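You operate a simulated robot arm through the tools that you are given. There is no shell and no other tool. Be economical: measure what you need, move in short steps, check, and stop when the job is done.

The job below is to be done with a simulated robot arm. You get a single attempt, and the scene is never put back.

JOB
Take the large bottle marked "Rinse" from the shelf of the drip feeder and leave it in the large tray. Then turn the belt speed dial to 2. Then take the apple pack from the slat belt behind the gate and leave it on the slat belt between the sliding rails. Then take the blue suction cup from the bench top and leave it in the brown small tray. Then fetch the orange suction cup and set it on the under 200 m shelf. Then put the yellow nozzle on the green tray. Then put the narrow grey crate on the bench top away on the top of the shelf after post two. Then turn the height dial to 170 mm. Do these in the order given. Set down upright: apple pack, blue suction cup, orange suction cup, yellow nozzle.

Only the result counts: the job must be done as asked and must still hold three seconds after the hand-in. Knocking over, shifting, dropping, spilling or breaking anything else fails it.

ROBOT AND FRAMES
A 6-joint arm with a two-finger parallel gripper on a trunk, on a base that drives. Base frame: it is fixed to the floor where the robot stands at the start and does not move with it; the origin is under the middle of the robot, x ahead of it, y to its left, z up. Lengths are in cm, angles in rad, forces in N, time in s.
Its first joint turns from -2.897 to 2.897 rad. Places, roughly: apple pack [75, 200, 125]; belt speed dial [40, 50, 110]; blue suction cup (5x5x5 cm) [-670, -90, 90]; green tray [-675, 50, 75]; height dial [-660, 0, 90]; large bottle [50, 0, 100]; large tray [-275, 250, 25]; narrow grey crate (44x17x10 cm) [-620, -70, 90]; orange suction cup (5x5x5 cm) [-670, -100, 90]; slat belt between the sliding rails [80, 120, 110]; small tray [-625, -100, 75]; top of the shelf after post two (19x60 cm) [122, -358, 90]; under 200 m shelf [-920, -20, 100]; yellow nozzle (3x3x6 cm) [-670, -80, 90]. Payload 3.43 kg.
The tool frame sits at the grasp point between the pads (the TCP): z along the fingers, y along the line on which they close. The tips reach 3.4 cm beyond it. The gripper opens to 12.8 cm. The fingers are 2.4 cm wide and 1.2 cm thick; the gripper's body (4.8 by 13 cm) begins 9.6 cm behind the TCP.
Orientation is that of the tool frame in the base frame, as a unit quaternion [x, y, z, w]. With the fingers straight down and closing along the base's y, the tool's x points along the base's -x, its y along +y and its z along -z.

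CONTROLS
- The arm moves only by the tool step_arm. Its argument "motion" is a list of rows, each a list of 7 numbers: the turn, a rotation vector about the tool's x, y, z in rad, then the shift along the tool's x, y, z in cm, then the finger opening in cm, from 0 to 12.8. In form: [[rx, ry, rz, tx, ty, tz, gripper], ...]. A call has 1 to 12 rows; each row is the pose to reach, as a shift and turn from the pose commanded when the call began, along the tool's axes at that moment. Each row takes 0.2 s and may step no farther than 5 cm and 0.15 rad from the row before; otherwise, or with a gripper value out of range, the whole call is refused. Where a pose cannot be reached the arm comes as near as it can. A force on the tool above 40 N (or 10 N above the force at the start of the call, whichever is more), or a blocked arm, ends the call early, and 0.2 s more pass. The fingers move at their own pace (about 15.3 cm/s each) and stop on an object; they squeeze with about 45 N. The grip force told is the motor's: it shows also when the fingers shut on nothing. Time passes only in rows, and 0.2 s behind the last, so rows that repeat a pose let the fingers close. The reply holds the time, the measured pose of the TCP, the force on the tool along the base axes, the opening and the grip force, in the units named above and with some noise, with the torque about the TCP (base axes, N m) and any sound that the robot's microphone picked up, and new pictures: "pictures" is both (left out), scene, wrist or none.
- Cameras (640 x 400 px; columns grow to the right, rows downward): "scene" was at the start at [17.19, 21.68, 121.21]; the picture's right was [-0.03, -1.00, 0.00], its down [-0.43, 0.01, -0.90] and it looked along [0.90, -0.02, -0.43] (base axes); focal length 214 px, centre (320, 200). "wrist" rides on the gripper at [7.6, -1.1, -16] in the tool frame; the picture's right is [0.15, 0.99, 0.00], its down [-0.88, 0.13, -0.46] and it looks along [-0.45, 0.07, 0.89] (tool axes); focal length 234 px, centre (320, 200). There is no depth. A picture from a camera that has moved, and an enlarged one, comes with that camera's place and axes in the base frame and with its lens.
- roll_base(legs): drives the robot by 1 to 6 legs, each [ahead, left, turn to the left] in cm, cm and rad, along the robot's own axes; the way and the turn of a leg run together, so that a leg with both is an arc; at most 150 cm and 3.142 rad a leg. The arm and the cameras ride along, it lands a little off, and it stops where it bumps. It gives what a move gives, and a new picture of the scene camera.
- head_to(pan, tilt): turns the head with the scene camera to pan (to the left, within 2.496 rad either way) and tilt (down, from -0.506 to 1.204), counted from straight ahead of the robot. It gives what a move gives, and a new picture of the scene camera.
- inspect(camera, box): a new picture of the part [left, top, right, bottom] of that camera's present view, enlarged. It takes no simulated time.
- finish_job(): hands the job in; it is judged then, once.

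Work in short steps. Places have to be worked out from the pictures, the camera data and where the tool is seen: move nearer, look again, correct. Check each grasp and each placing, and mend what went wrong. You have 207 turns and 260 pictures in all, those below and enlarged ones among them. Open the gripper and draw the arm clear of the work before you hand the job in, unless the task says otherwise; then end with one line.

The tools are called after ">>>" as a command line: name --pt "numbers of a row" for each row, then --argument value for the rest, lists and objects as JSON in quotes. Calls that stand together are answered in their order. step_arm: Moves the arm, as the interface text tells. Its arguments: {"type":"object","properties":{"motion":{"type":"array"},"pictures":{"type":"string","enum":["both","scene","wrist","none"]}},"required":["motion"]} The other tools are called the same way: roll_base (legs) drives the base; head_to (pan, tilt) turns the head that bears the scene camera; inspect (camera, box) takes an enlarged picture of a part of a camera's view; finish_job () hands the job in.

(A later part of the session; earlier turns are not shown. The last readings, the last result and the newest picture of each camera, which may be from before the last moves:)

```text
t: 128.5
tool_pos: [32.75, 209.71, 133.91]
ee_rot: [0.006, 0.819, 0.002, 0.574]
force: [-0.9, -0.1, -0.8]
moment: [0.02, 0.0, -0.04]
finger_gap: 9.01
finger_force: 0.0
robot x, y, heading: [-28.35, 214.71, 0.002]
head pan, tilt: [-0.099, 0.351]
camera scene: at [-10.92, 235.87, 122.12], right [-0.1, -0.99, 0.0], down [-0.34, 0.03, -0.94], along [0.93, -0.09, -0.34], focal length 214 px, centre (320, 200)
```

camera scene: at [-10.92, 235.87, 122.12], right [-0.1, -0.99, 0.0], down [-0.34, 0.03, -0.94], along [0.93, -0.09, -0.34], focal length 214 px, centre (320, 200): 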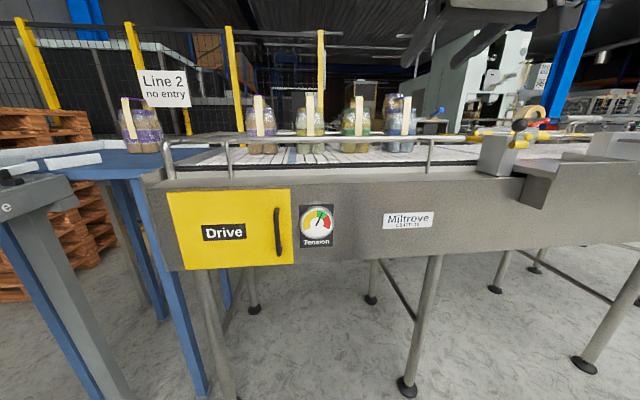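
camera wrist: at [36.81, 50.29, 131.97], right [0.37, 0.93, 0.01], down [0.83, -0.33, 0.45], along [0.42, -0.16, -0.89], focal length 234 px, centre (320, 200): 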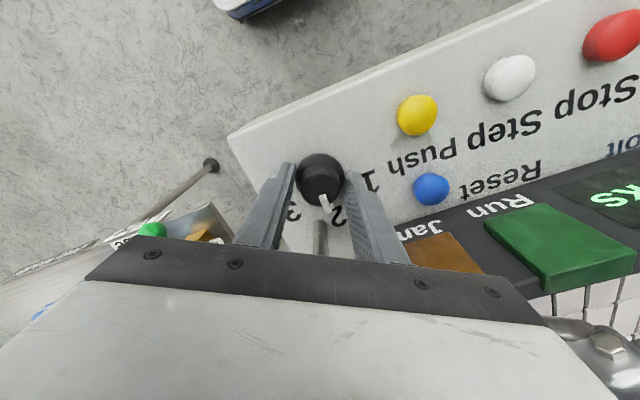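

I take wrist and zoomed scene pictures to triangulate the handle.

>>> step_arm --pt "0 0 0 0 0 0 9" --pictures "wrist"

>>> inspect --camera "scene" --box '[290, 80, 430, 170]'

>>> inspect --camera "wrist" --box '[220, 100, 420, 240]'

```text
t: 128.9
tool_pos: [32.72, 209.71, 133.97]
ee_rot: [0.005, 0.819, 0.002, 0.574]
force: [0.4, -0.7, -0.2]
moment: [0.02, -0.01, -0.02]
finger_gap: 8.99
finger_force: 0.0
robot x, y, heading: [-28.1, 214.9, -0.005]
head pan, tilt: [-0.099, 0.351]
camera wrist: at [15.1, 208.85, 132.42], right [-0.04, 0.99, -0.13], down [-0.12, 0.12, 0.98], along [0.99, 0.06, 0.12], focal length 234 px, centre (320, 200)
```

wrist: 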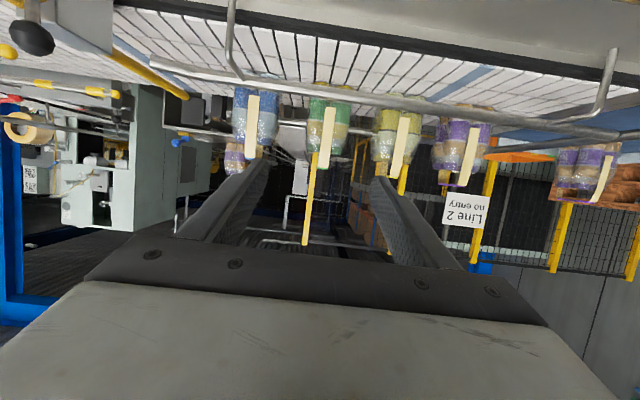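

```text
4.44 times, centred on (360, 125) of scene
camera zoom: at [-10.93, 235.87, 122.12], right [-0.1, -0.99, 0.0], down [-0.34, 0.03, -0.94], along [0.93, -0.09, -0.34], focal length 953 px, centre (142, 533)
```

zoom: 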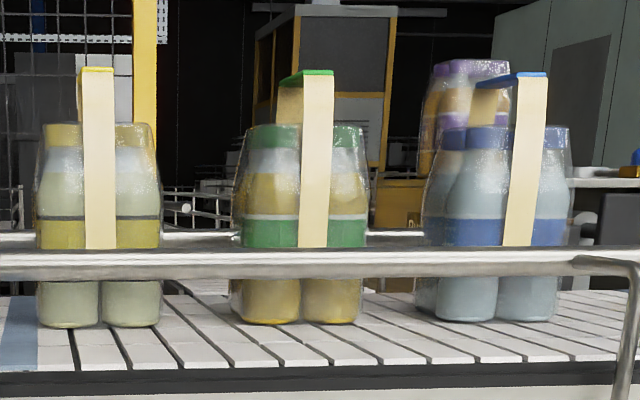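

```text
2.86 times, centred on (320, 170) of wrist
camera zoom: at [15.1, 208.85, 132.42], right [-0.04, 0.99, -0.13], down [-0.12, 0.12, 0.98], along [0.99, 0.06, 0.12], focal length 669 px, centre (320, 286)
```

zoom: 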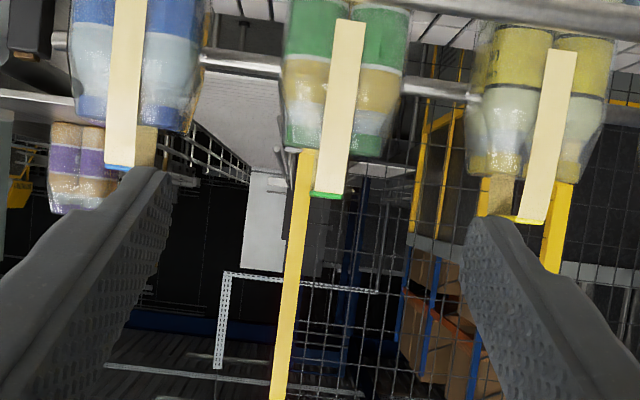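

Handle top-front at (76.6,212.3,131.4); strap 2.7 cm wide, cap tops ≈127.3. I drive 22 cm nearer and align the tool at (62,212.3,130.2) with a 12° down pitch.

>>> roll_base --legs '[[22, 0, 0]]'

>>> step_arm --pt "0 -0.07 0 0 1.3 2 9" --pt "0 -0.14 0 1.5 2.6 5 9" --pt "0 -0.15 0 1.2 2.6 8.2 9" --pictures "wrist"

>>> inspect --camera "scene" --box '[290, 50, 470, 170]'

```text
t: 130.6
tool_pos: [55.16, 209.59, 133.9]
ee_rot: [0.005, 0.819, 0.003, 0.573]
force: [0.2, -0.1, -0.6]
moment: [0.04, 0.03, 0.03]
finger_gap: 9.03
finger_force: 0.1
robot x, y, heading: [-5.65, 215.12, 0.001]
head pan, tilt: [-0.099, 0.351]
camera scene: at [11.46, 235.85, 122.12], right [-0.1, -0.99, 0.0], down [-0.34, 0.03, -0.94], along [0.93, -0.09, -0.34], focal length 214 px, centre (320, 200)
```

scene: 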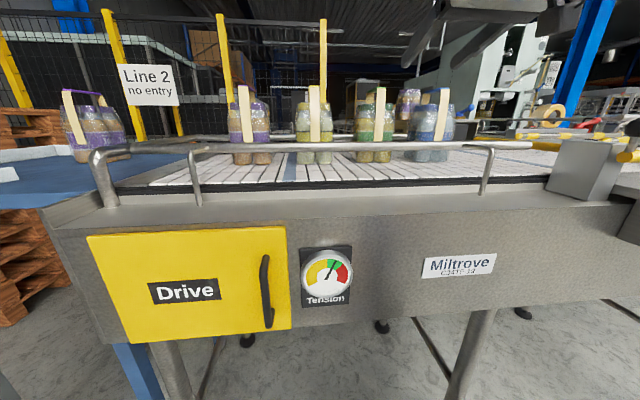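

```text
t: 131.4
tool_pos: [62.6, 212.47, 130.04]
ee_rot: [0.005, 0.774, 0.002, 0.633]
force: [-0.6, -0.3, 0.6]
moment: [-0.01, 0.0, 0.03]
finger_gap: 8.99
finger_force: 0.1
robot x, y, heading: [-5.89, 215.07, -0.0]
head pan, tilt: [-0.099, 0.351]
camera wrist: at [45.31, 211.49, 125.91], right [-0.02, 0.99, -0.13], down [-0.27, 0.12, 0.95], along [0.96, 0.06, 0.27], focal length 234 px, centre (320, 200)
```

wrist: 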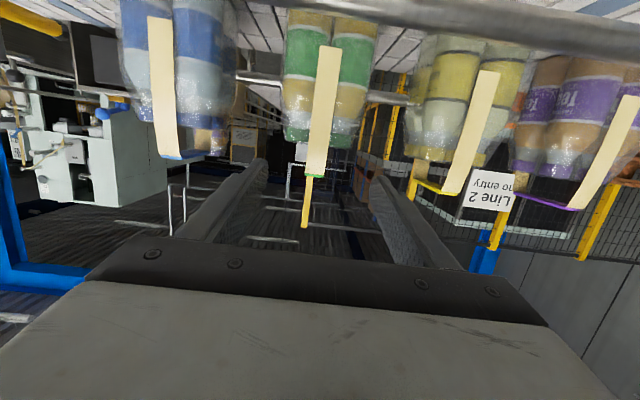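

```text
3.33 times, centred on (380, 110) of scene
camera zoom: at [11.45, 235.84, 122.13], right [-0.1, -0.99, 0.0], down [-0.34, 0.03, -0.94], along [0.93, -0.09, -0.34], focal length 715 px, centre (120, 500)
```

zoom: 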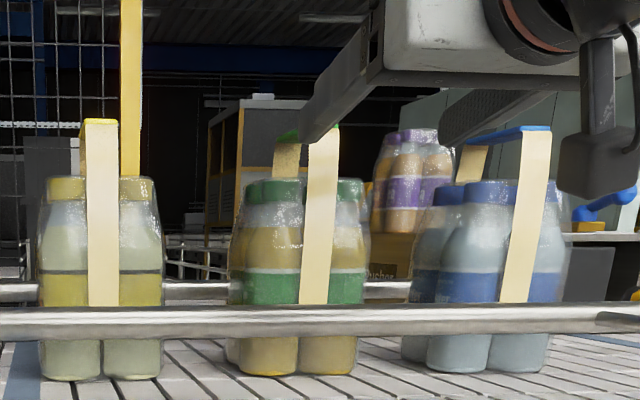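

Strap top z≈131.1, cap tops ≈127.2, y≈212.4: well aligned. I advance 19 cm with the fingers at 7 cm, straddling the strap above the caps.

>>> step_arm --pt "0 0 0 -0.78 0 3.72 7" --pt "0 0 0 -1.56 0 7.44 7" --pt "0 0 0 -2.34 0 11.16 7" --pt "0 0 0 -3.12 0 14.9 7" --pt "0 0 0 -3.9 0 18.6 7" --pictures "wrist"

>>> inspect --camera "scene" --box '[290, 50, 470, 170]'

```text
t: 132.6
tool_pos: [81.37, 212.2, 129.96]
ee_rot: [0.006, 0.773, 0.001, 0.634]
force: [-0.4, -0.3, 0.1]
moment: [-0.02, 0.07, 0.03]
finger_gap: 7.02
finger_force: 0.0
robot x, y, heading: [-5.67, 214.79, 0.004]
head pan, tilt: [-0.099, 0.351]
camera wrist: at [64.19, 211.39, 125.96], right [-0.02, 0.99, -0.13], down [-0.27, 0.12, 0.95], along [0.96, 0.06, 0.27], focal length 234 px, centre (320, 200)
```

wrist: 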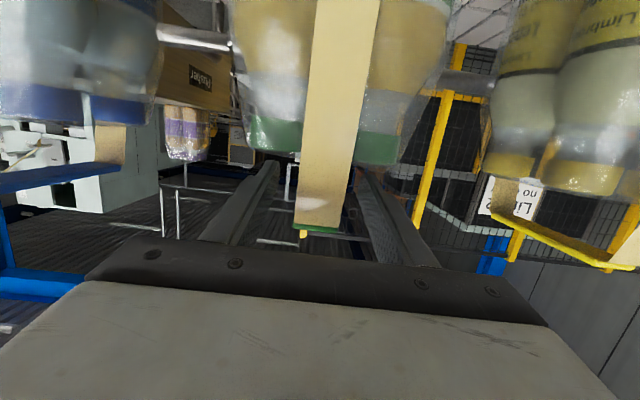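

```text
3.33 times, centred on (380, 110) of scene
camera zoom: at [11.42, 235.84, 122.13], right [-0.1, -0.99, 0.0], down [-0.34, 0.03, -0.94], along [0.93, -0.09, -0.34], focal length 715 px, centre (120, 500)
```

zoom: 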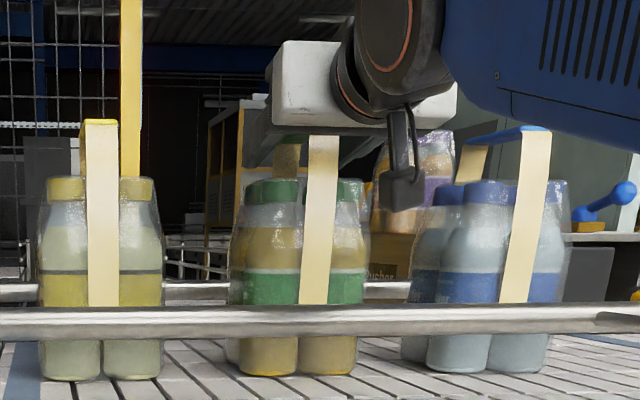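

The strap is centred between the fingers. I close.

>>> step_arm --pt "0 0 0 0 0 0 4" --pt "0 0 0 0 0 0 1.5" --pt "0 0 0 0 0 0 1.5" --pt "0 0 0 0 0 0 1.5" --pictures "wrist"

```text
t: 133.6
tool_pos: [81.43, 212.15, 130.08]
ee_rot: [0.006, 0.774, 0.001, 0.633]
force: [5.2, -5.6, 4.9]
moment: [-0.2, -0.22, -0.05]
finger_gap: 2.76
finger_force: 44.8
robot x, y, heading: [-5.83, 214.48, -0.002]
head pan, tilt: [-0.099, 0.351]
camera wrist: at [64.27, 211.38, 125.88], right [-0.02, 0.99, -0.13], down [-0.27, 0.12, 0.95], along [0.96, 0.06, 0.27], focal length 234 px, centre (320, 200)
```

wrist: 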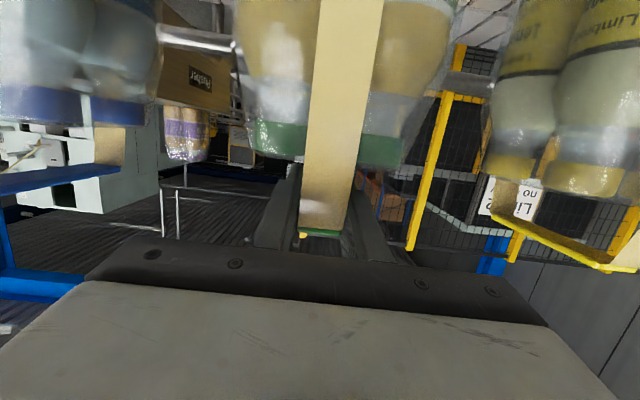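

Gripped at 2.76 cm. I lift 5 cm and check.

>>> step_arm --pt "0 0 0 -1 0 -0.2 1.5" --pt "0 0 0 -2.9 0 -0.6 1.5" --pt "0 0 0 -4.9 0 -1 1.5" --pictures "wrist"

>>> inspect --camera "scene" --box '[290, 50, 470, 170]'

```text
t: 134.4
tool_pos: [81.48, 212.1, 134.96]
ee_rot: [0.006, 0.775, 0.001, 0.632]
force: [0.4, 0.3, -11.1]
moment: [-0.04, 0.0, -0.03]
finger_gap: 2.79
finger_force: 45.1
robot x, y, heading: [-6.11, 215.1, -0.004]
head pan, tilt: [-0.099, 0.351]
camera wrist: at [64.3, 211.25, 130.89], right [-0.02, 0.99, -0.13], down [-0.27, 0.12, 0.96], along [0.96, 0.06, 0.26], focal length 234 px, centre (320, 200)
```

wrist: 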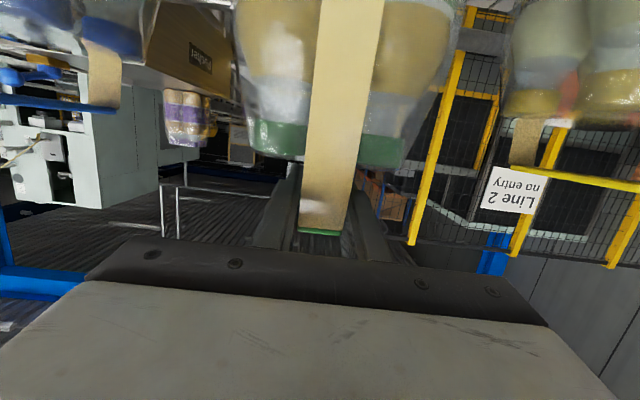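

```text
3.33 times, centred on (380, 110) of scene
camera zoom: at [11.51, 235.85, 122.11], right [-0.1, -0.99, 0.0], down [-0.34, 0.03, -0.94], along [0.93, -0.09, -0.34], focal length 715 px, centre (120, 500)
```

zoom: 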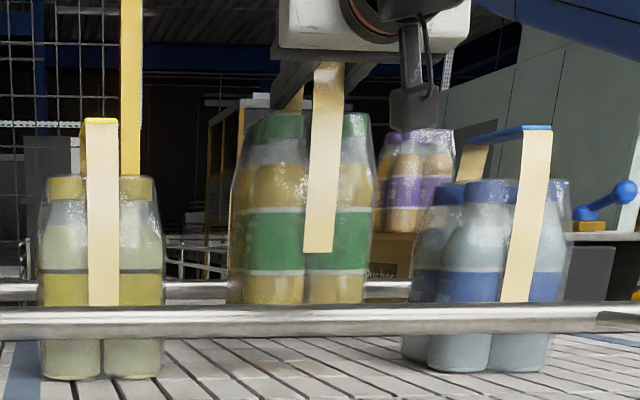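

Clean lift, 11 N. I raise 7 cm more to clear the front rail, then draw back over it.

>>> step_arm --pt "0 0 0 -2 0 -0.4 1.5" --pt "0 0 0 -4 0 -0.8 1.5" --pt "0 0 0 -6 0 -1.2 1.5" --pt "0 0 0 -7.5 0 -1.5 1.5" --pictures "none"

>>> inspect --camera "scene" --box '[290, 50, 470, 170]'

```text
t: 135.4
tool_pos: [81.41, 211.92, 142.73]
ee_rot: [0.007, 0.775, 0.001, 0.632]
force: [0.1, -0.8, -11.3]
moment: [0.02, 0.05, -0.01]
finger_gap: 2.79
finger_force: 45.3
robot x, y, heading: [-6.01, 214.79, 0.001]
head pan, tilt: [-0.099, 0.351]
```

```text
3.33 times, centred on (380, 110) of scene
camera zoom: at [11.5, 235.84, 122.12], right [-0.1, -0.99, 0.0], down [-0.34, 0.03, -0.94], along [0.93, -0.09, -0.34], focal length 715 px, centre (120, 500)
```

zoom: 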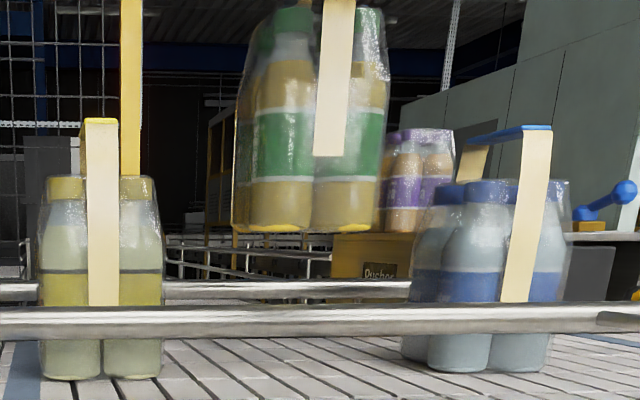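

Pack bottom ≈122.6, above the rail (~118). I back out 45 cm and strafe toward y≈130, then study the space between the sliding rails.

>>> roll_base --legs '[[-48, 0, 0], [0, -90, 0]]'

>>> inspect --camera "scene" --box '[200, 60, 440, 210]'

```text
t: 142.6
tool_pos: [33.78, 120.09, 142.68]
ee_rot: [0.009, 0.775, -0.001, 0.632]
force: [-0.1, 0.0, -11.1]
moment: [0.01, 0.02, 0.01]
finger_gap: 2.77
finger_force: 44.6
robot x, y, heading: [-53.37, 123.56, -0.009]
head pan, tilt: [-0.099, 0.351]
camera scene: at [-35.9, 144.6, 122.12], right [-0.11, -0.99, 0.0], down [-0.34, 0.04, -0.94], along [0.93, -0.1, -0.34], focal length 214 px, centre (320, 200)
```

scene: 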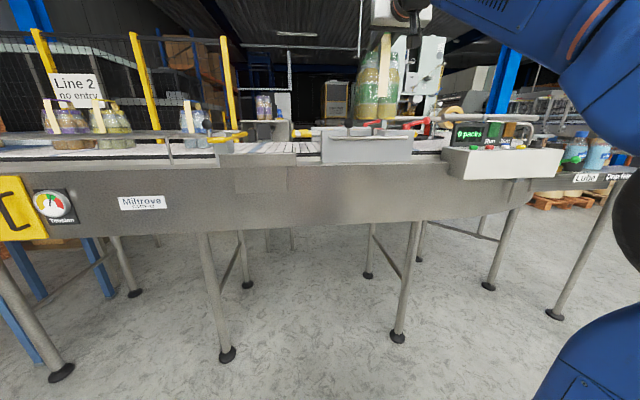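

```text
2.67 times, centred on (320, 135) of scene
camera zoom: at [-35.9, 144.6, 122.12], right [-0.11, -0.99, 0.0], down [-0.34, 0.04, -0.94], along [0.93, -0.1, -0.34], focal length 572 px, centre (320, 373)
```

zoom: 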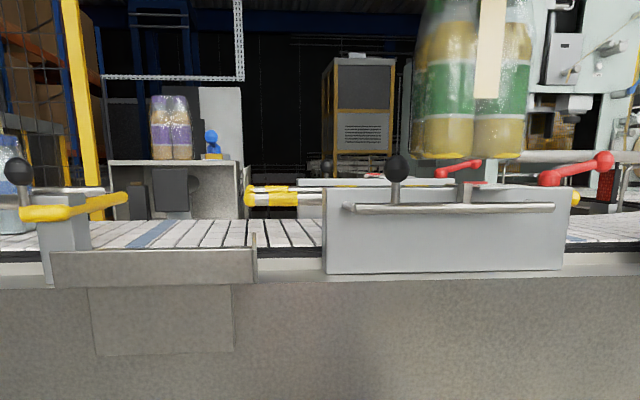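

The panel spans y≈94–134, top z≈118.6. To see between the rails I strafe left 55 cm and look back obliquely through the open end.

>>> roll_base --legs '[[0, 55, 0.009]]'

>>> head_to --pan -0.55 --tilt 0.2

>>> inspect --camera "scene" --box '[220, 110, 420, 230]'

```text
t: 145.8
tool_pos: [33.97, 175.11, 142.56]
ee_rot: [0.006, 0.775, 0.001, 0.632]
force: [-0.2, -0.4, -11.8]
moment: [-0.01, 0.05, -0.03]
finger_gap: 2.8
finger_force: 45.4
robot x, y, heading: [-53.1, 178.06, 0.004]
head pan, tilt: [-0.099, 0.351]
camera scene: at [-35.91, 198.87, 122.12], right [-0.1, -1.0, 0.0], down [-0.34, 0.03, -0.94], along [0.93, -0.09, -0.34], focal length 214 px, centre (320, 200)
```

scene: 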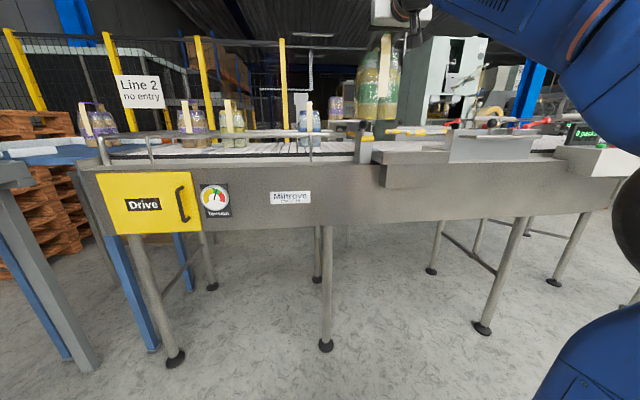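

```text
t: 146.7
tool_pos: [34.03, 175.08, 142.64]
ee_rot: [0.006, 0.774, 0.001, 0.633]
force: [0.6, -0.1, -10.8]
moment: [-0.03, 0.04, 0.01]
finger_gap: 2.8
finger_force: 45.1
robot x, y, heading: [-53.11, 178.09, -0.001]
head pan, tilt: [-0.55, 0.201]
camera scene: at [-37.22, 194.93, 123.51], right [-0.52, -0.85, 0.0], down [-0.17, 0.1, -0.98], along [0.84, -0.51, -0.2], focal length 214 px, centre (320, 200)
```

scene: 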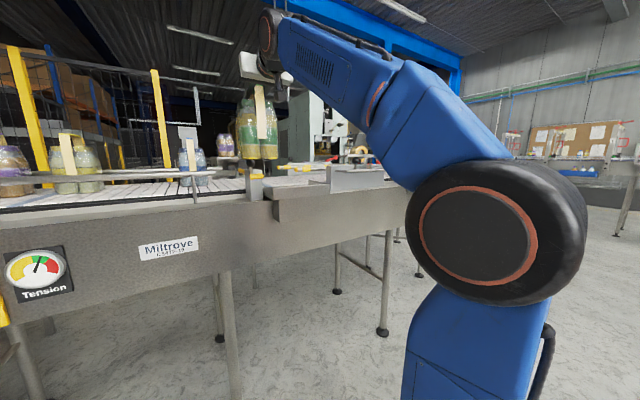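

```text
3.20 times, centred on (320, 170) of scene
camera zoom: at [-37.22, 194.93, 123.51], right [-0.52, -0.85, 0.0], down [-0.17, 0.1, -0.98], along [0.84, -0.51, -0.2], focal length 686 px, centre (320, 296)
```

zoom: 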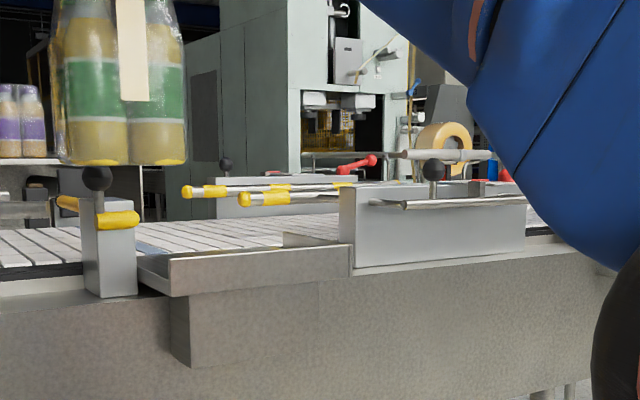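

I can see the sliding rails: two yellow-tipped rods at x≈69 and x≈98 (tips y≈145, z≈116.5) over the belt, lane centre x≈83. A ball knob at (44.5,125,122) must be avoided, so I enter at y≈138 and then shift to y≈128.

>>> roll_base --legs '[[0, -37, 0], [25, 0, 0]]'

>>> head_to --pan -0.25 --tilt 0.3

>>> inspect --camera "scene" --box '[260, 40, 460, 180]'

```text
t: 150.5
tool_pos: [59.12, 136.81, 142.69]
ee_rot: [0.008, 0.775, -0.001, 0.632]
force: [0.7, 0.1, -10.9]
moment: [-0.01, 0.04, -0.01]
finger_gap: 2.79
finger_force: 44.8
robot x, y, heading: [-27.98, 140.48, -0.009]
head pan, tilt: [-0.55, 0.201]
camera scene: at [-11.99, 157.2, 123.52], right [-0.53, -0.85, 0.0], down [-0.17, 0.11, -0.98], along [0.83, -0.52, -0.2], focal length 214 px, centre (320, 200)
```

scene: 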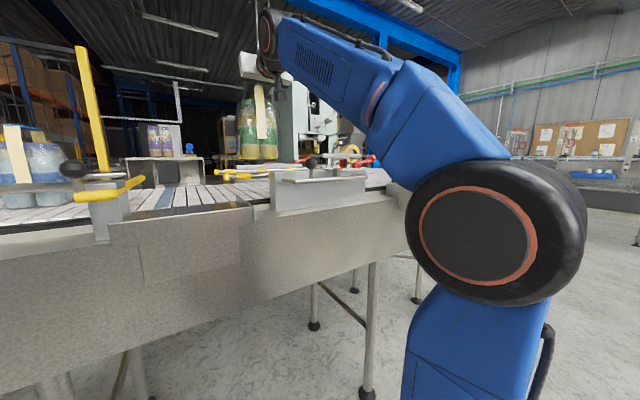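

```text
t: 151.3
tool_pos: [59.15, 136.84, 142.72]
ee_rot: [0.009, 0.775, -0.001, 0.632]
force: [0.0, -0.9, -11.6]
moment: [0.01, 0.05, 0.0]
finger_gap: 2.78
finger_force: 45.3
robot x, y, heading: [-28.29, 140.33, -0.007]
head pan, tilt: [-0.25, 0.3]
camera scene: at [-10.87, 159.75, 122.59], right [-0.25, -0.97, 0.0], down [-0.29, 0.08, -0.96], along [0.92, -0.24, -0.3], focal length 214 px, centre (320, 200)
```

scene: 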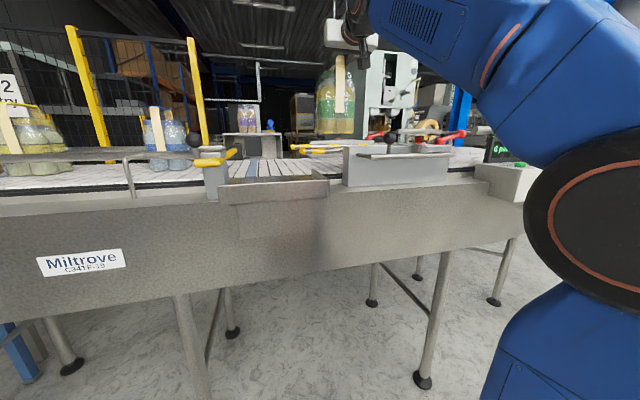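

```text
2.86 times, centred on (360, 110) of scene
camera zoom: at [-10.87, 159.75, 122.59], right [-0.25, -0.97, 0.0], down [-0.29, 0.08, -0.96], along [0.92, -0.24, -0.3], focal length 613 px, centre (206, 457)
```

zoom: 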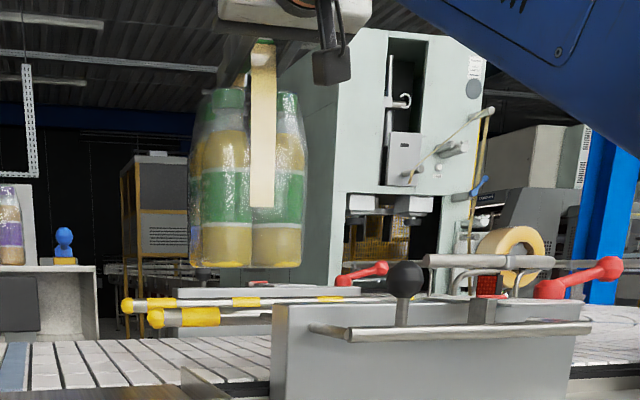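

Rod positions confirmed. I drive ahead 24 cm, then strafe right 9 cm.

>>> roll_base --legs '[[24, 0, 0.007], [0, -8.5, 0]]'

>>> inspect --camera "scene" --box '[260, 40, 460, 180]'

```text
t: 153.8
tool_pos: [83.81, 128.18, 142.65]
ee_rot: [0.008, 0.775, 0.0, 0.632]
force: [0.2, 0.0, -11.2]
moment: [-0.02, 0.04, -0.02]
finger_gap: 2.78
finger_force: 44.7
robot x, y, heading: [-3.52, 131.57, -0.003]
head pan, tilt: [-0.25, 0.3]
camera scene: at [13.73, 151.13, 122.59], right [-0.25, -0.97, 0.0], down [-0.29, 0.07, -0.96], along [0.92, -0.24, -0.3], focal length 214 px, centre (320, 200)
```

scene: 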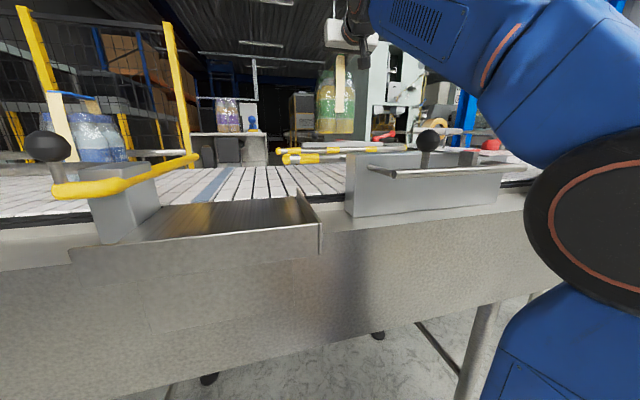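

```text
2.86 times, centred on (360, 110) of scene
camera zoom: at [13.73, 151.13, 122.59], right [-0.25, -0.97, 0.0], down [-0.29, 0.07, -0.96], along [0.92, -0.24, -0.3], focal length 613 px, centre (206, 457)
```

zoom: 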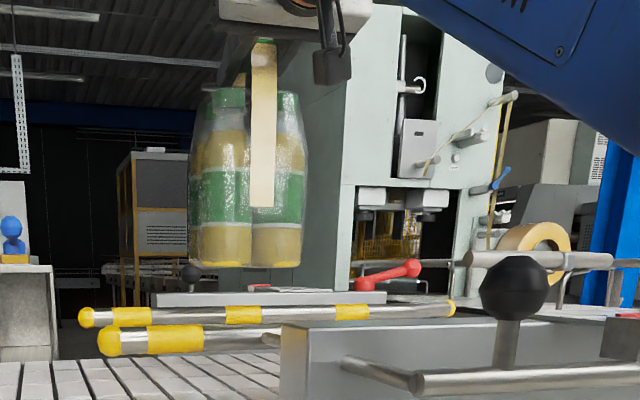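

Everything is clear. I lower 11.5 cm toward the belt (contact expected at TCP z≈130).

>>> step_arm --pt "0 0 0 3 0 0.6 1.5" --pt "0 0 0 6 0 1.2 1.5" --pt "0 0 0 9 0 1.8 1.5" --pt "0 0 0 11.3 0 2.3 1.5" --pictures "none"

>>> step_arm --pt "0 0 0 0.3 0 0.06 1.5" --pt "0 0 0 0.6 0 0.12 1.5" --pt "0 0 0 0.9 0 0.18 1.5" --pt "0 0 0 1.2 0 0.24 1.5" --pictures "none"

>>> inspect --camera "scene" --box '[260, 40, 460, 180]'

```text
t: 154.8
tool_pos: [83.74, 128.35, 131.11]
ee_rot: [0.009, 0.774, -0.001, 0.633]
force: [0.3, -0.1, -11.1]
moment: [0.02, 0.04, 0.02]
finger_gap: 2.81
finger_force: 44.9
robot x, y, heading: [-3.41, 131.6, -0.005]
head pan, tilt: [-0.25, 0.3]
```

```text
t: 155.8
tool_pos: [83.6, 128.23, 129.96]
ee_rot: [0.007, 0.774, 0.0, 0.633]
force: [5.9, 2.4, 1.3]
moment: [-0.3, -0.4, 0.18]
finger_gap: 2.77
finger_force: 45.3
robot x, y, heading: [-3.76, 131.57, -0.011]
head pan, tilt: [-0.25, 0.3]
```

```text
2.86 times, centred on (360, 110) of scene
camera zoom: at [13.71, 151.15, 122.59], right [-0.25, -0.97, 0.0], down [-0.29, 0.07, -0.96], along [0.92, -0.24, -0.3], focal length 613 px, centre (206, 457)
```

zoom: 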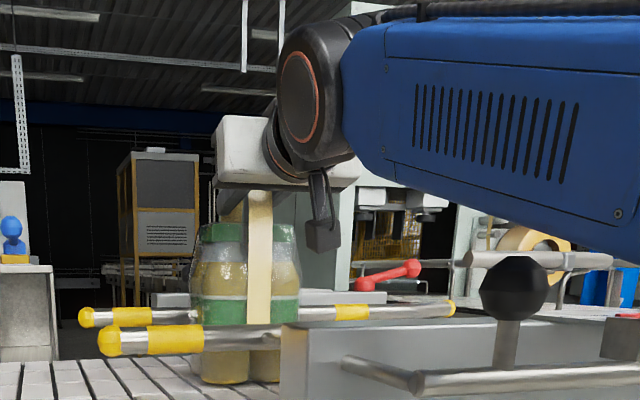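

The pack rests on the belt between the rods. I open and withdraw along the tool axis.

>>> step_arm --pt "0 0 0 0 0 0 4" --pt "0 0 0 0 0 0 6.5" --pt "0 0 0 0 0 0 6.5" --pt "0 0 0 0 0 -4 6.5" --pt "0 0 0 0 0 -8 6.5" --pt "0 0 0 0 0 -12 6.5" --pt "0 0 0 0 0 -16 6.5" --pt "0 0 0 0 0 -20 6.5" --pictures "none"

>>> inspect --camera "scene" --box '[240, 40, 440, 180]'

```text
t: 157.6
tool_pos: [64.2, 128.63, 133.8]
ee_rot: [0.008, 0.775, -0.001, 0.632]
force: [0.3, 0.1, -0.1]
moment: [0.02, -0.01, -0.04]
finger_gap: 6.5
finger_force: 0.1
robot x, y, heading: [-3.67, 131.35, -0.004]
head pan, tilt: [-0.25, 0.3]
```

```text
2.86 times, centred on (340, 110) of scene
camera zoom: at [13.72, 151.15, 122.59], right [-0.25, -0.97, 0.0], down [-0.29, 0.07, -0.96], along [0.92, -0.24, -0.3], focal length 613 px, centre (263, 457)
```

zoom: 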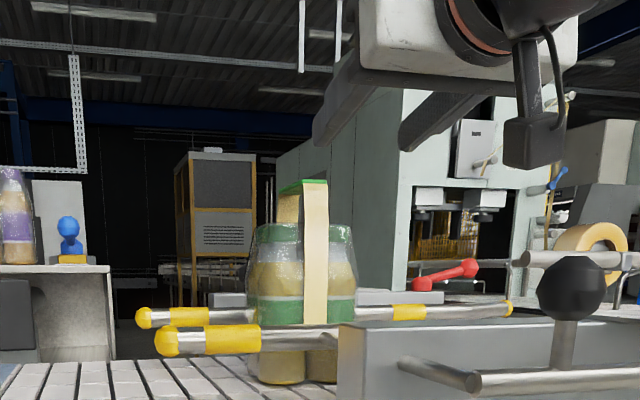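

The apple pack is placed upright. Now I back away, move to the y≈30 corridor and head toward the bench area, then look around.

>>> roll_base --legs '[[-60, 0, 0], [0, -100, 0], [-140, 0, 0], [-50, 0, 0]]'

>>> head_to --pan 2.45 --tilt 0.25

>>> head_to --pan -2.45 --tilt 0.25

```text
t: 174.7
tool_pos: [-184.7, 30.49, 133.81]
ee_rot: [-0.012, 0.775, 0.016, 0.632]
force: [1.1, -0.2, 0.9]
moment: [-0.01, -0.02, 0.0]
finger_gap: 6.49
finger_force: 0.0
robot x, y, heading: [-252.39, 30.04, 0.047]
head pan, tilt: [-0.25, 0.3]
camera scene: at [-236.33, 50.43, 122.59], right [-0.2, -0.98, 0.0], down [-0.29, 0.06, -0.96], along [0.94, -0.19, -0.3], focal length 214 px, centre (320, 200)
```

scene: 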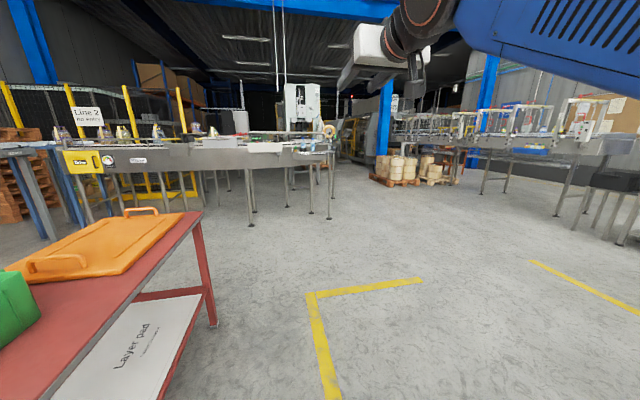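

```text
t: 177.1
tool_pos: [-184.76, 30.5, 134.0]
ee_rot: [-0.012, 0.775, 0.016, 0.631]
force: [-0.3, 0.4, -1.1]
moment: [0.0, 0.01, -0.02]
finger_gap: 6.5
finger_force: 0.0
robot x, y, heading: [-252.54, 30.11, 0.042]
head pan, tilt: [2.45, 0.25]
camera scene: at [-252.94, 57.93, 123.07], right [0.6, 0.8, 0.0], down [0.2, -0.15, -0.97], along [-0.77, 0.58, -0.25], focal length 214 px, centre (320, 200)
```

scene: 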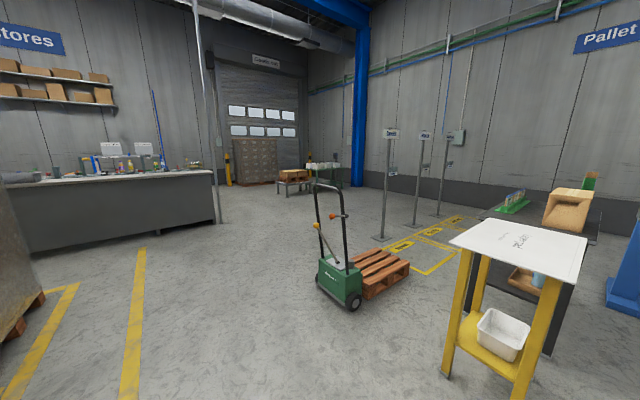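

```text
t: 181.0
tool_pos: [-184.78, 30.5, 133.86]
ee_rot: [-0.012, 0.775, 0.016, 0.632]
force: [0.3, -0.1, -0.5]
moment: [0.0, 0.02, 0.01]
finger_gap: 6.5
finger_force: 0.1
robot x, y, heading: [-252.47, 29.87, 0.046]
head pan, tilt: [-2.45, 0.25]
camera scene: at [-252.39, 46.03, 123.07], right [-0.67, 0.74, 0.0], down [0.18, 0.17, -0.97], along [-0.72, -0.65, -0.25], focal length 214 px, centre (320, 200)
```

scene: 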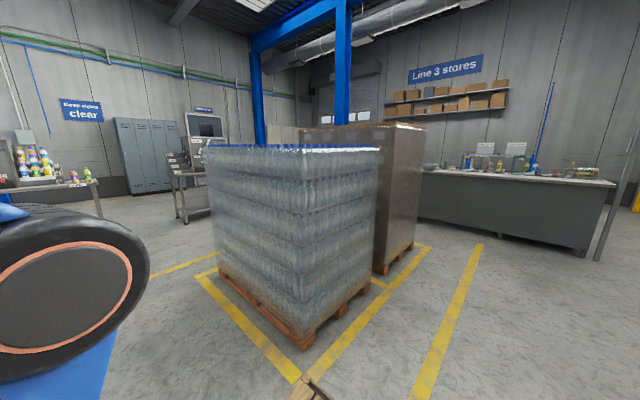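

The stores bench lies along x≈-605 front edge. I turn to face -x and drive along the corridor to about x=-540.

>>> roll_base --legs '[[0, 0, 3.09], [145, 0, 0], [130, 0, 0]]'

>>> head_to --pan 0.3 --tilt 0.35

>>> head_to --pan -0.6 --tilt 0.35

```text
t: 201.6
tool_pos: [-595.57, 39.43, 133.82]
ee_rot: [0.774, -0.015, -0.633, -0.007]
force: [0.2, 0.0, 0.1]
moment: [0.02, 0.02, 0.01]
finger_gap: 6.49
finger_force: 0.1
robot x, y, heading: [-528.31, 35.31, 3.12]
head pan, tilt: [-2.45, 0.25]
camera scene: at [-529.15, 19.2, 123.07], right [0.62, -0.79, 0.0], down [-0.19, -0.15, -0.97], along [0.76, 0.6, -0.25], focal length 214 px, centre (320, 200)
```

scene: 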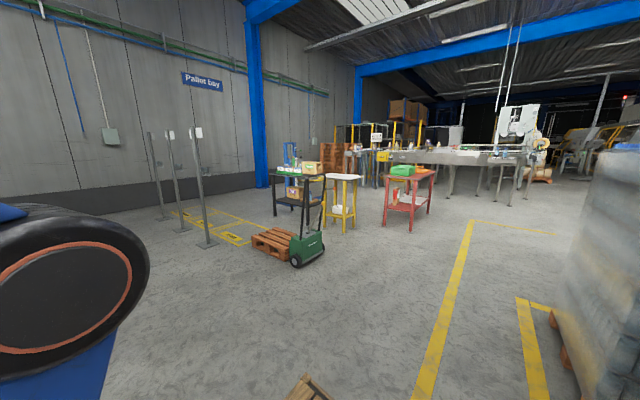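

```text
t: 204.0
tool_pos: [-595.39, 39.49, 133.92]
ee_rot: [0.775, -0.015, -0.632, -0.006]
force: [0.0, -0.4, -0.1]
moment: [0.0, -0.03, 0.0]
finger_gap: 6.5
finger_force: 0.1
robot x, y, heading: [-527.97, 35.65, 3.122]
head pan, tilt: [0.3, 0.351]
camera scene: at [-545.44, 10.87, 122.12], right [-0.27, 0.96, 0.0], down [0.33, 0.09, -0.94], along [-0.9, -0.26, -0.34], focal length 214 px, centre (320, 200)
```

scene: 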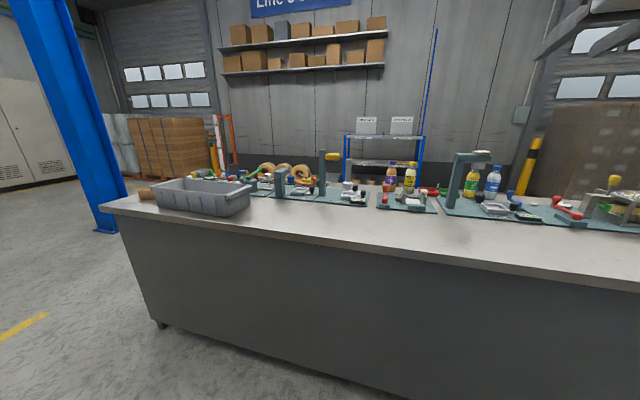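

```text
t: 205.2
tool_pos: [-595.46, 39.58, 133.92]
ee_rot: [0.775, -0.015, -0.632, -0.006]
force: [-0.3, 0.7, -0.3]
moment: [-0.01, 0.03, 0.0]
finger_gap: 6.5
finger_force: 0.1
robot x, y, heading: [-527.89, 35.32, 3.118]
head pan, tilt: [-0.6, 0.351]
camera scene: at [-544.04, 18.85, 122.12], right [0.58, 0.81, 0.0], down [0.28, -0.2, -0.94], along [-0.76, 0.55, -0.34], focal length 214 px, centre (320, 200)
```

scene: 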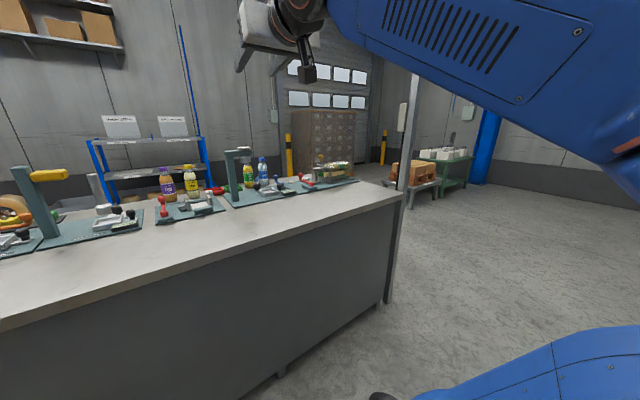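

I turn the head back left and zoom along the bench.

>>> head_to --pan 0.3 --tilt 0.35

>>> inspect --camera "scene" --box '[120, 110, 380, 250]'

>>> inspect --camera "scene" --box '[340, 90, 640, 250]'

```text
t: 206.4
tool_pos: [-595.49, 39.61, 133.95]
ee_rot: [0.775, -0.015, -0.632, -0.006]
force: [0.4, 0.1, 0.7]
moment: [0.02, 0.02, -0.02]
finger_gap: 6.5
finger_force: 0.1
robot x, y, heading: [-528.0, 35.2, 3.117]
head pan, tilt: [0.3, 0.351]
camera scene: at [-545.44, 10.87, 122.12], right [-0.27, 0.96, 0.0], down [0.33, 0.09, -0.94], along [-0.9, -0.26, -0.34], focal length 214 px, centre (320, 200)
```

scene: 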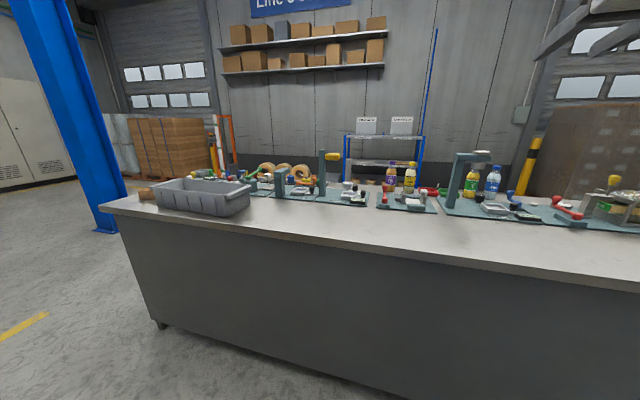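

```text
2.46 times, centred on (250, 180) of scene
camera zoom: at [-545.44, 10.87, 122.12], right [-0.27, 0.96, 0.0], down [0.33, 0.09, -0.94], along [-0.9, -0.26, -0.34], focal length 528 px, centre (492, 249)
```

zoom: 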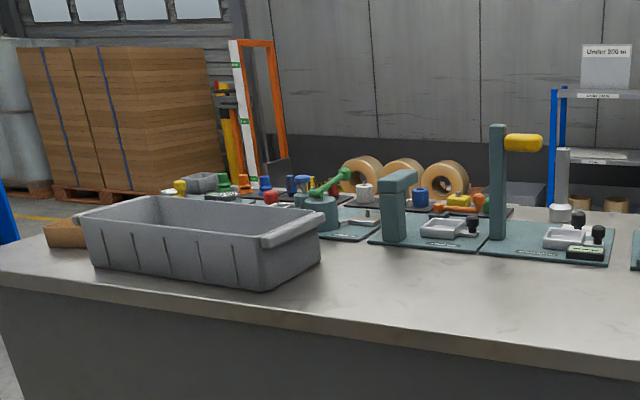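

```text
2.13 times, centred on (490, 170) of scene
camera zoom: at [-545.44, 10.87, 122.12], right [-0.27, 0.96, 0.0], down [0.33, 0.09, -0.94], along [-0.9, -0.26, -0.34], focal length 458 px, centre (-43, 264)
```

zoom: 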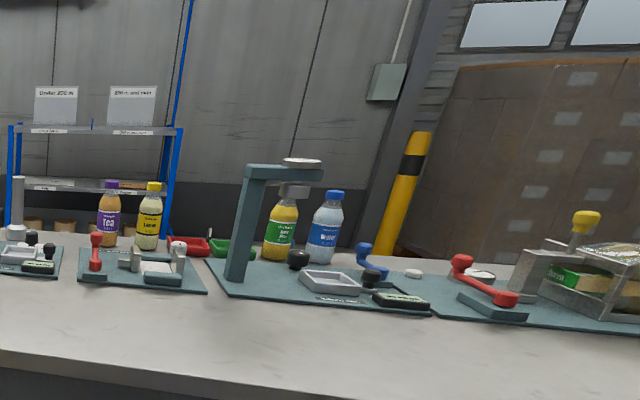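

The crate is at the left; cups lie behind it; the "Under 200 m" rack is behind the bench. I check clearance on my left where I need to go.

>>> head_to --pan 1.5 --tilt 0.5

```text
t: 207.8
tool_pos: [-595.64, 39.48, 133.93]
ee_rot: [0.774, -0.015, -0.632, -0.007]
force: [-0.5, 0.0, 0.2]
moment: [0.04, -0.02, 0.02]
finger_gap: 6.5
finger_force: 0.0
robot x, y, heading: [-527.82, 34.95, 3.117]
head pan, tilt: [1.499, 0.499]
camera scene: at [-537.34, 4.36, 120.76], right [-1.0, 0.1, 0.0], down [0.05, 0.48, -0.88], along [-0.08, -0.87, -0.48], focal length 214 px, centre (320, 200)
```

scene: 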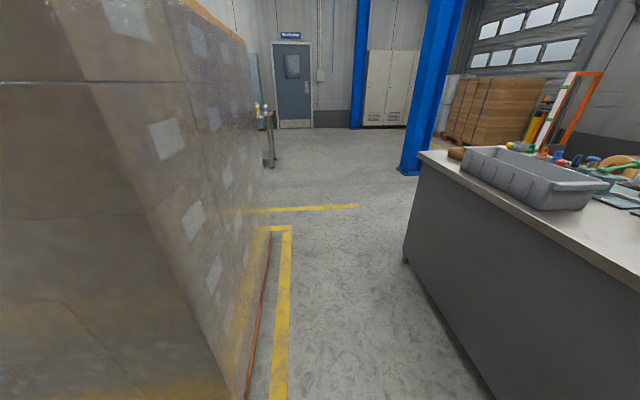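

The gap between the pallet (x≈-506) and the bench (x≈-600) is ~94 cm; I'd go through it sideways-on. I turn to face +y, shift to x≈-560 and back down past the bench's left end.

>>> roll_base --legs '[[0, 0, -1.546], [0, 31, 0]]'

>>> head_to --pan 2.2 --tilt 0.55

```text
t: 213.7
tool_pos: [-555.56, 103.42, 133.82]
ee_rot: [-0.538, 0.556, 0.444, 0.451]
force: [-0.1, -0.7, 0.1]
moment: [0.03, -0.01, -0.01]
finger_gap: 6.49
finger_force: 0.0
robot x, y, heading: [-559.3, 35.65, 1.557]
head pan, tilt: [1.499, 0.499]
camera scene: at [-590.32, 45.01, 120.76], right [0.09, 1.0, 0.0], down [0.48, -0.04, -0.88], along [-0.87, 0.08, -0.48], focal length 214 px, centre (320, 200)
```

scene: 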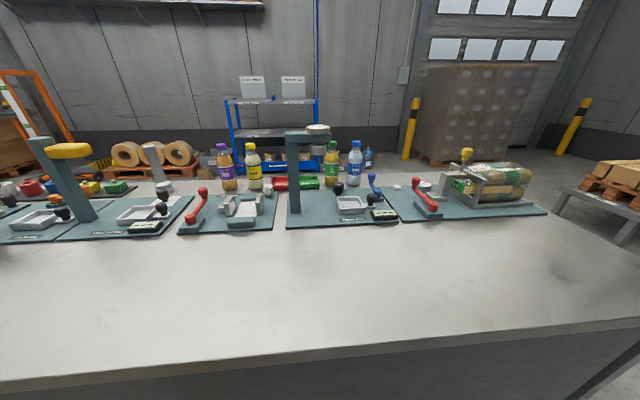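

```text
t: 214.8
tool_pos: [-555.42, 103.45, 133.95]
ee_rot: [-0.538, 0.557, 0.444, 0.451]
force: [-0.8, -1.0, 0.9]
moment: [-0.01, 0.01, 0.0]
finger_gap: 6.52
finger_force: 0.0
robot x, y, heading: [-559.03, 35.6, 1.554]
head pan, tilt: [2.201, 0.55]
camera scene: at [-588.61, 39.04, 120.3], right [-0.57, 0.82, 0.0], down [0.43, 0.3, -0.85], along [-0.7, -0.49, -0.52], focal length 214 px, centre (320, 200)
```

scene: 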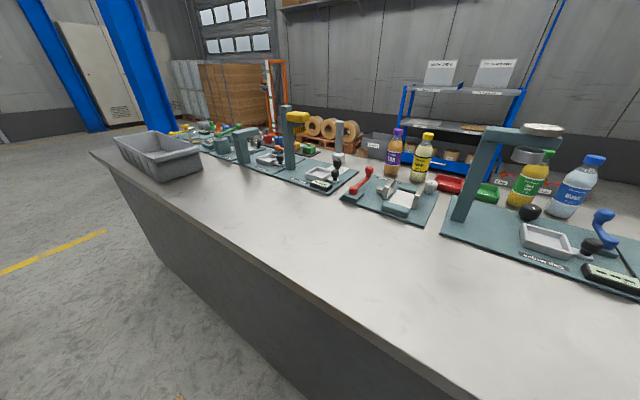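

Good overview of the bench stations. I zoom on the stations to identify the height dial, green tray and cups.

>>> inspect --camera "scene" --box '[160, 90, 360, 210]'

>>> inspect --camera "scene" --box '[330, 100, 640, 300]'

```text
3.20 times, centred on (260, 150) of scene
camera zoom: at [-588.61, 39.04, 120.3], right [-0.57, 0.82, 0.0], down [0.43, 0.3, -0.85], along [-0.7, -0.49, -0.52], focal length 686 px, centre (512, 360)
```

zoom: 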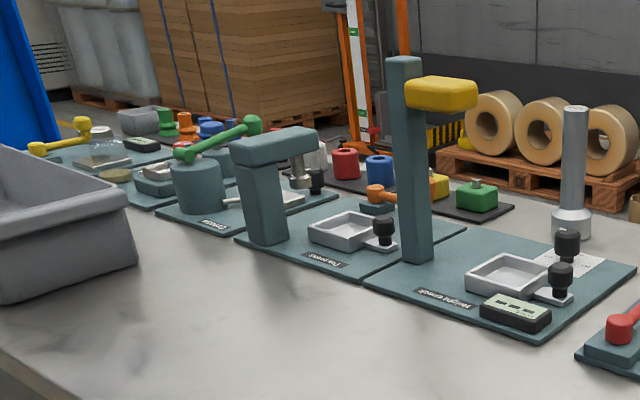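

```text
2.00 times, centred on (485, 200) of scene
camera zoom: at [-588.61, 39.04, 120.3], right [-0.57, 0.82, 0.0], down [0.43, 0.3, -0.85], along [-0.7, -0.49, -0.52], focal length 429 px, centre (-10, 200)
```

zoom: 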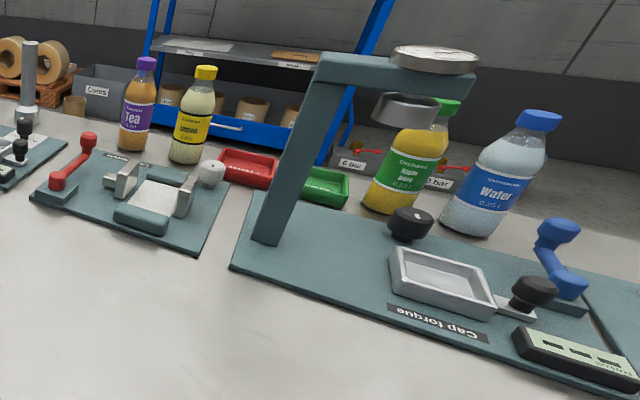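

Height check station and green tray located. Now back down the gap beyond the bench's left end, then sidestep left toward x≈-650.

>>> roll_base --legs '[[0, 0, 0.017], [-140, 0, 0], [-120, 0, 0]]'

>>> head_to --pan 1.0 --tilt 0.5

```text
t: 227.8
tool_pos: [-556.52, -156.75, 133.92]
ee_rot: [-0.548, 0.548, 0.451, 0.443]
force: [-0.2, -0.2, 0.0]
moment: [0.0, 0.03, 0.03]
finger_gap: 6.49
finger_force: 0.0
robot x, y, heading: [-558.01, -224.64, 1.58]
head pan, tilt: [2.201, 0.55]
camera scene: at [-587.56, -222.23, 120.3], right [-0.6, 0.8, 0.0], down [0.42, 0.31, -0.85], along [-0.68, -0.51, -0.52], focal length 214 px, centre (320, 200)
```

scene: 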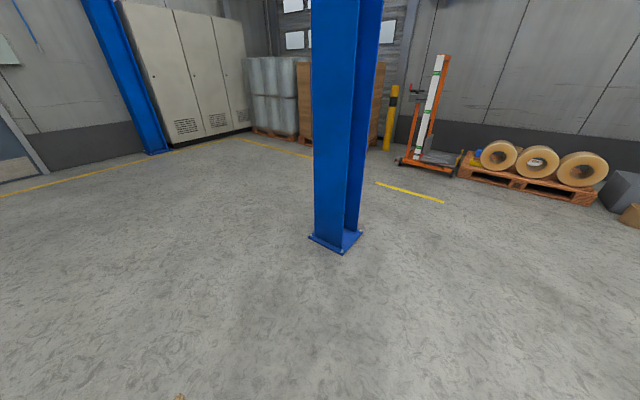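

```text
t: 229.2
tool_pos: [-556.45, -156.7, 133.72]
ee_rot: [-0.547, 0.549, 0.451, 0.444]
force: [0.4, 0.4, 0.7]
moment: [0.02, -0.01, 0.04]
finger_gap: 6.5
finger_force: 0.1
robot x, y, heading: [-558.49, -224.59, 1.584]
head pan, tilt: [1.0, 0.499]
camera scene: at [-588.11, -212.03, 120.75], right [0.53, 0.85, 0.0], down [0.41, -0.25, -0.88], along [-0.75, 0.46, -0.48], focal length 214 px, centre (320, 200)
```

scene: 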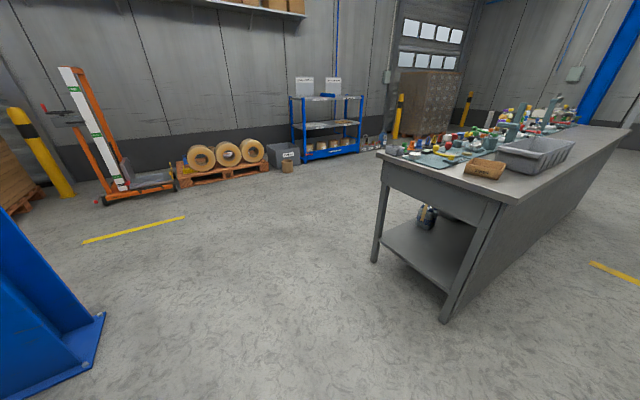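

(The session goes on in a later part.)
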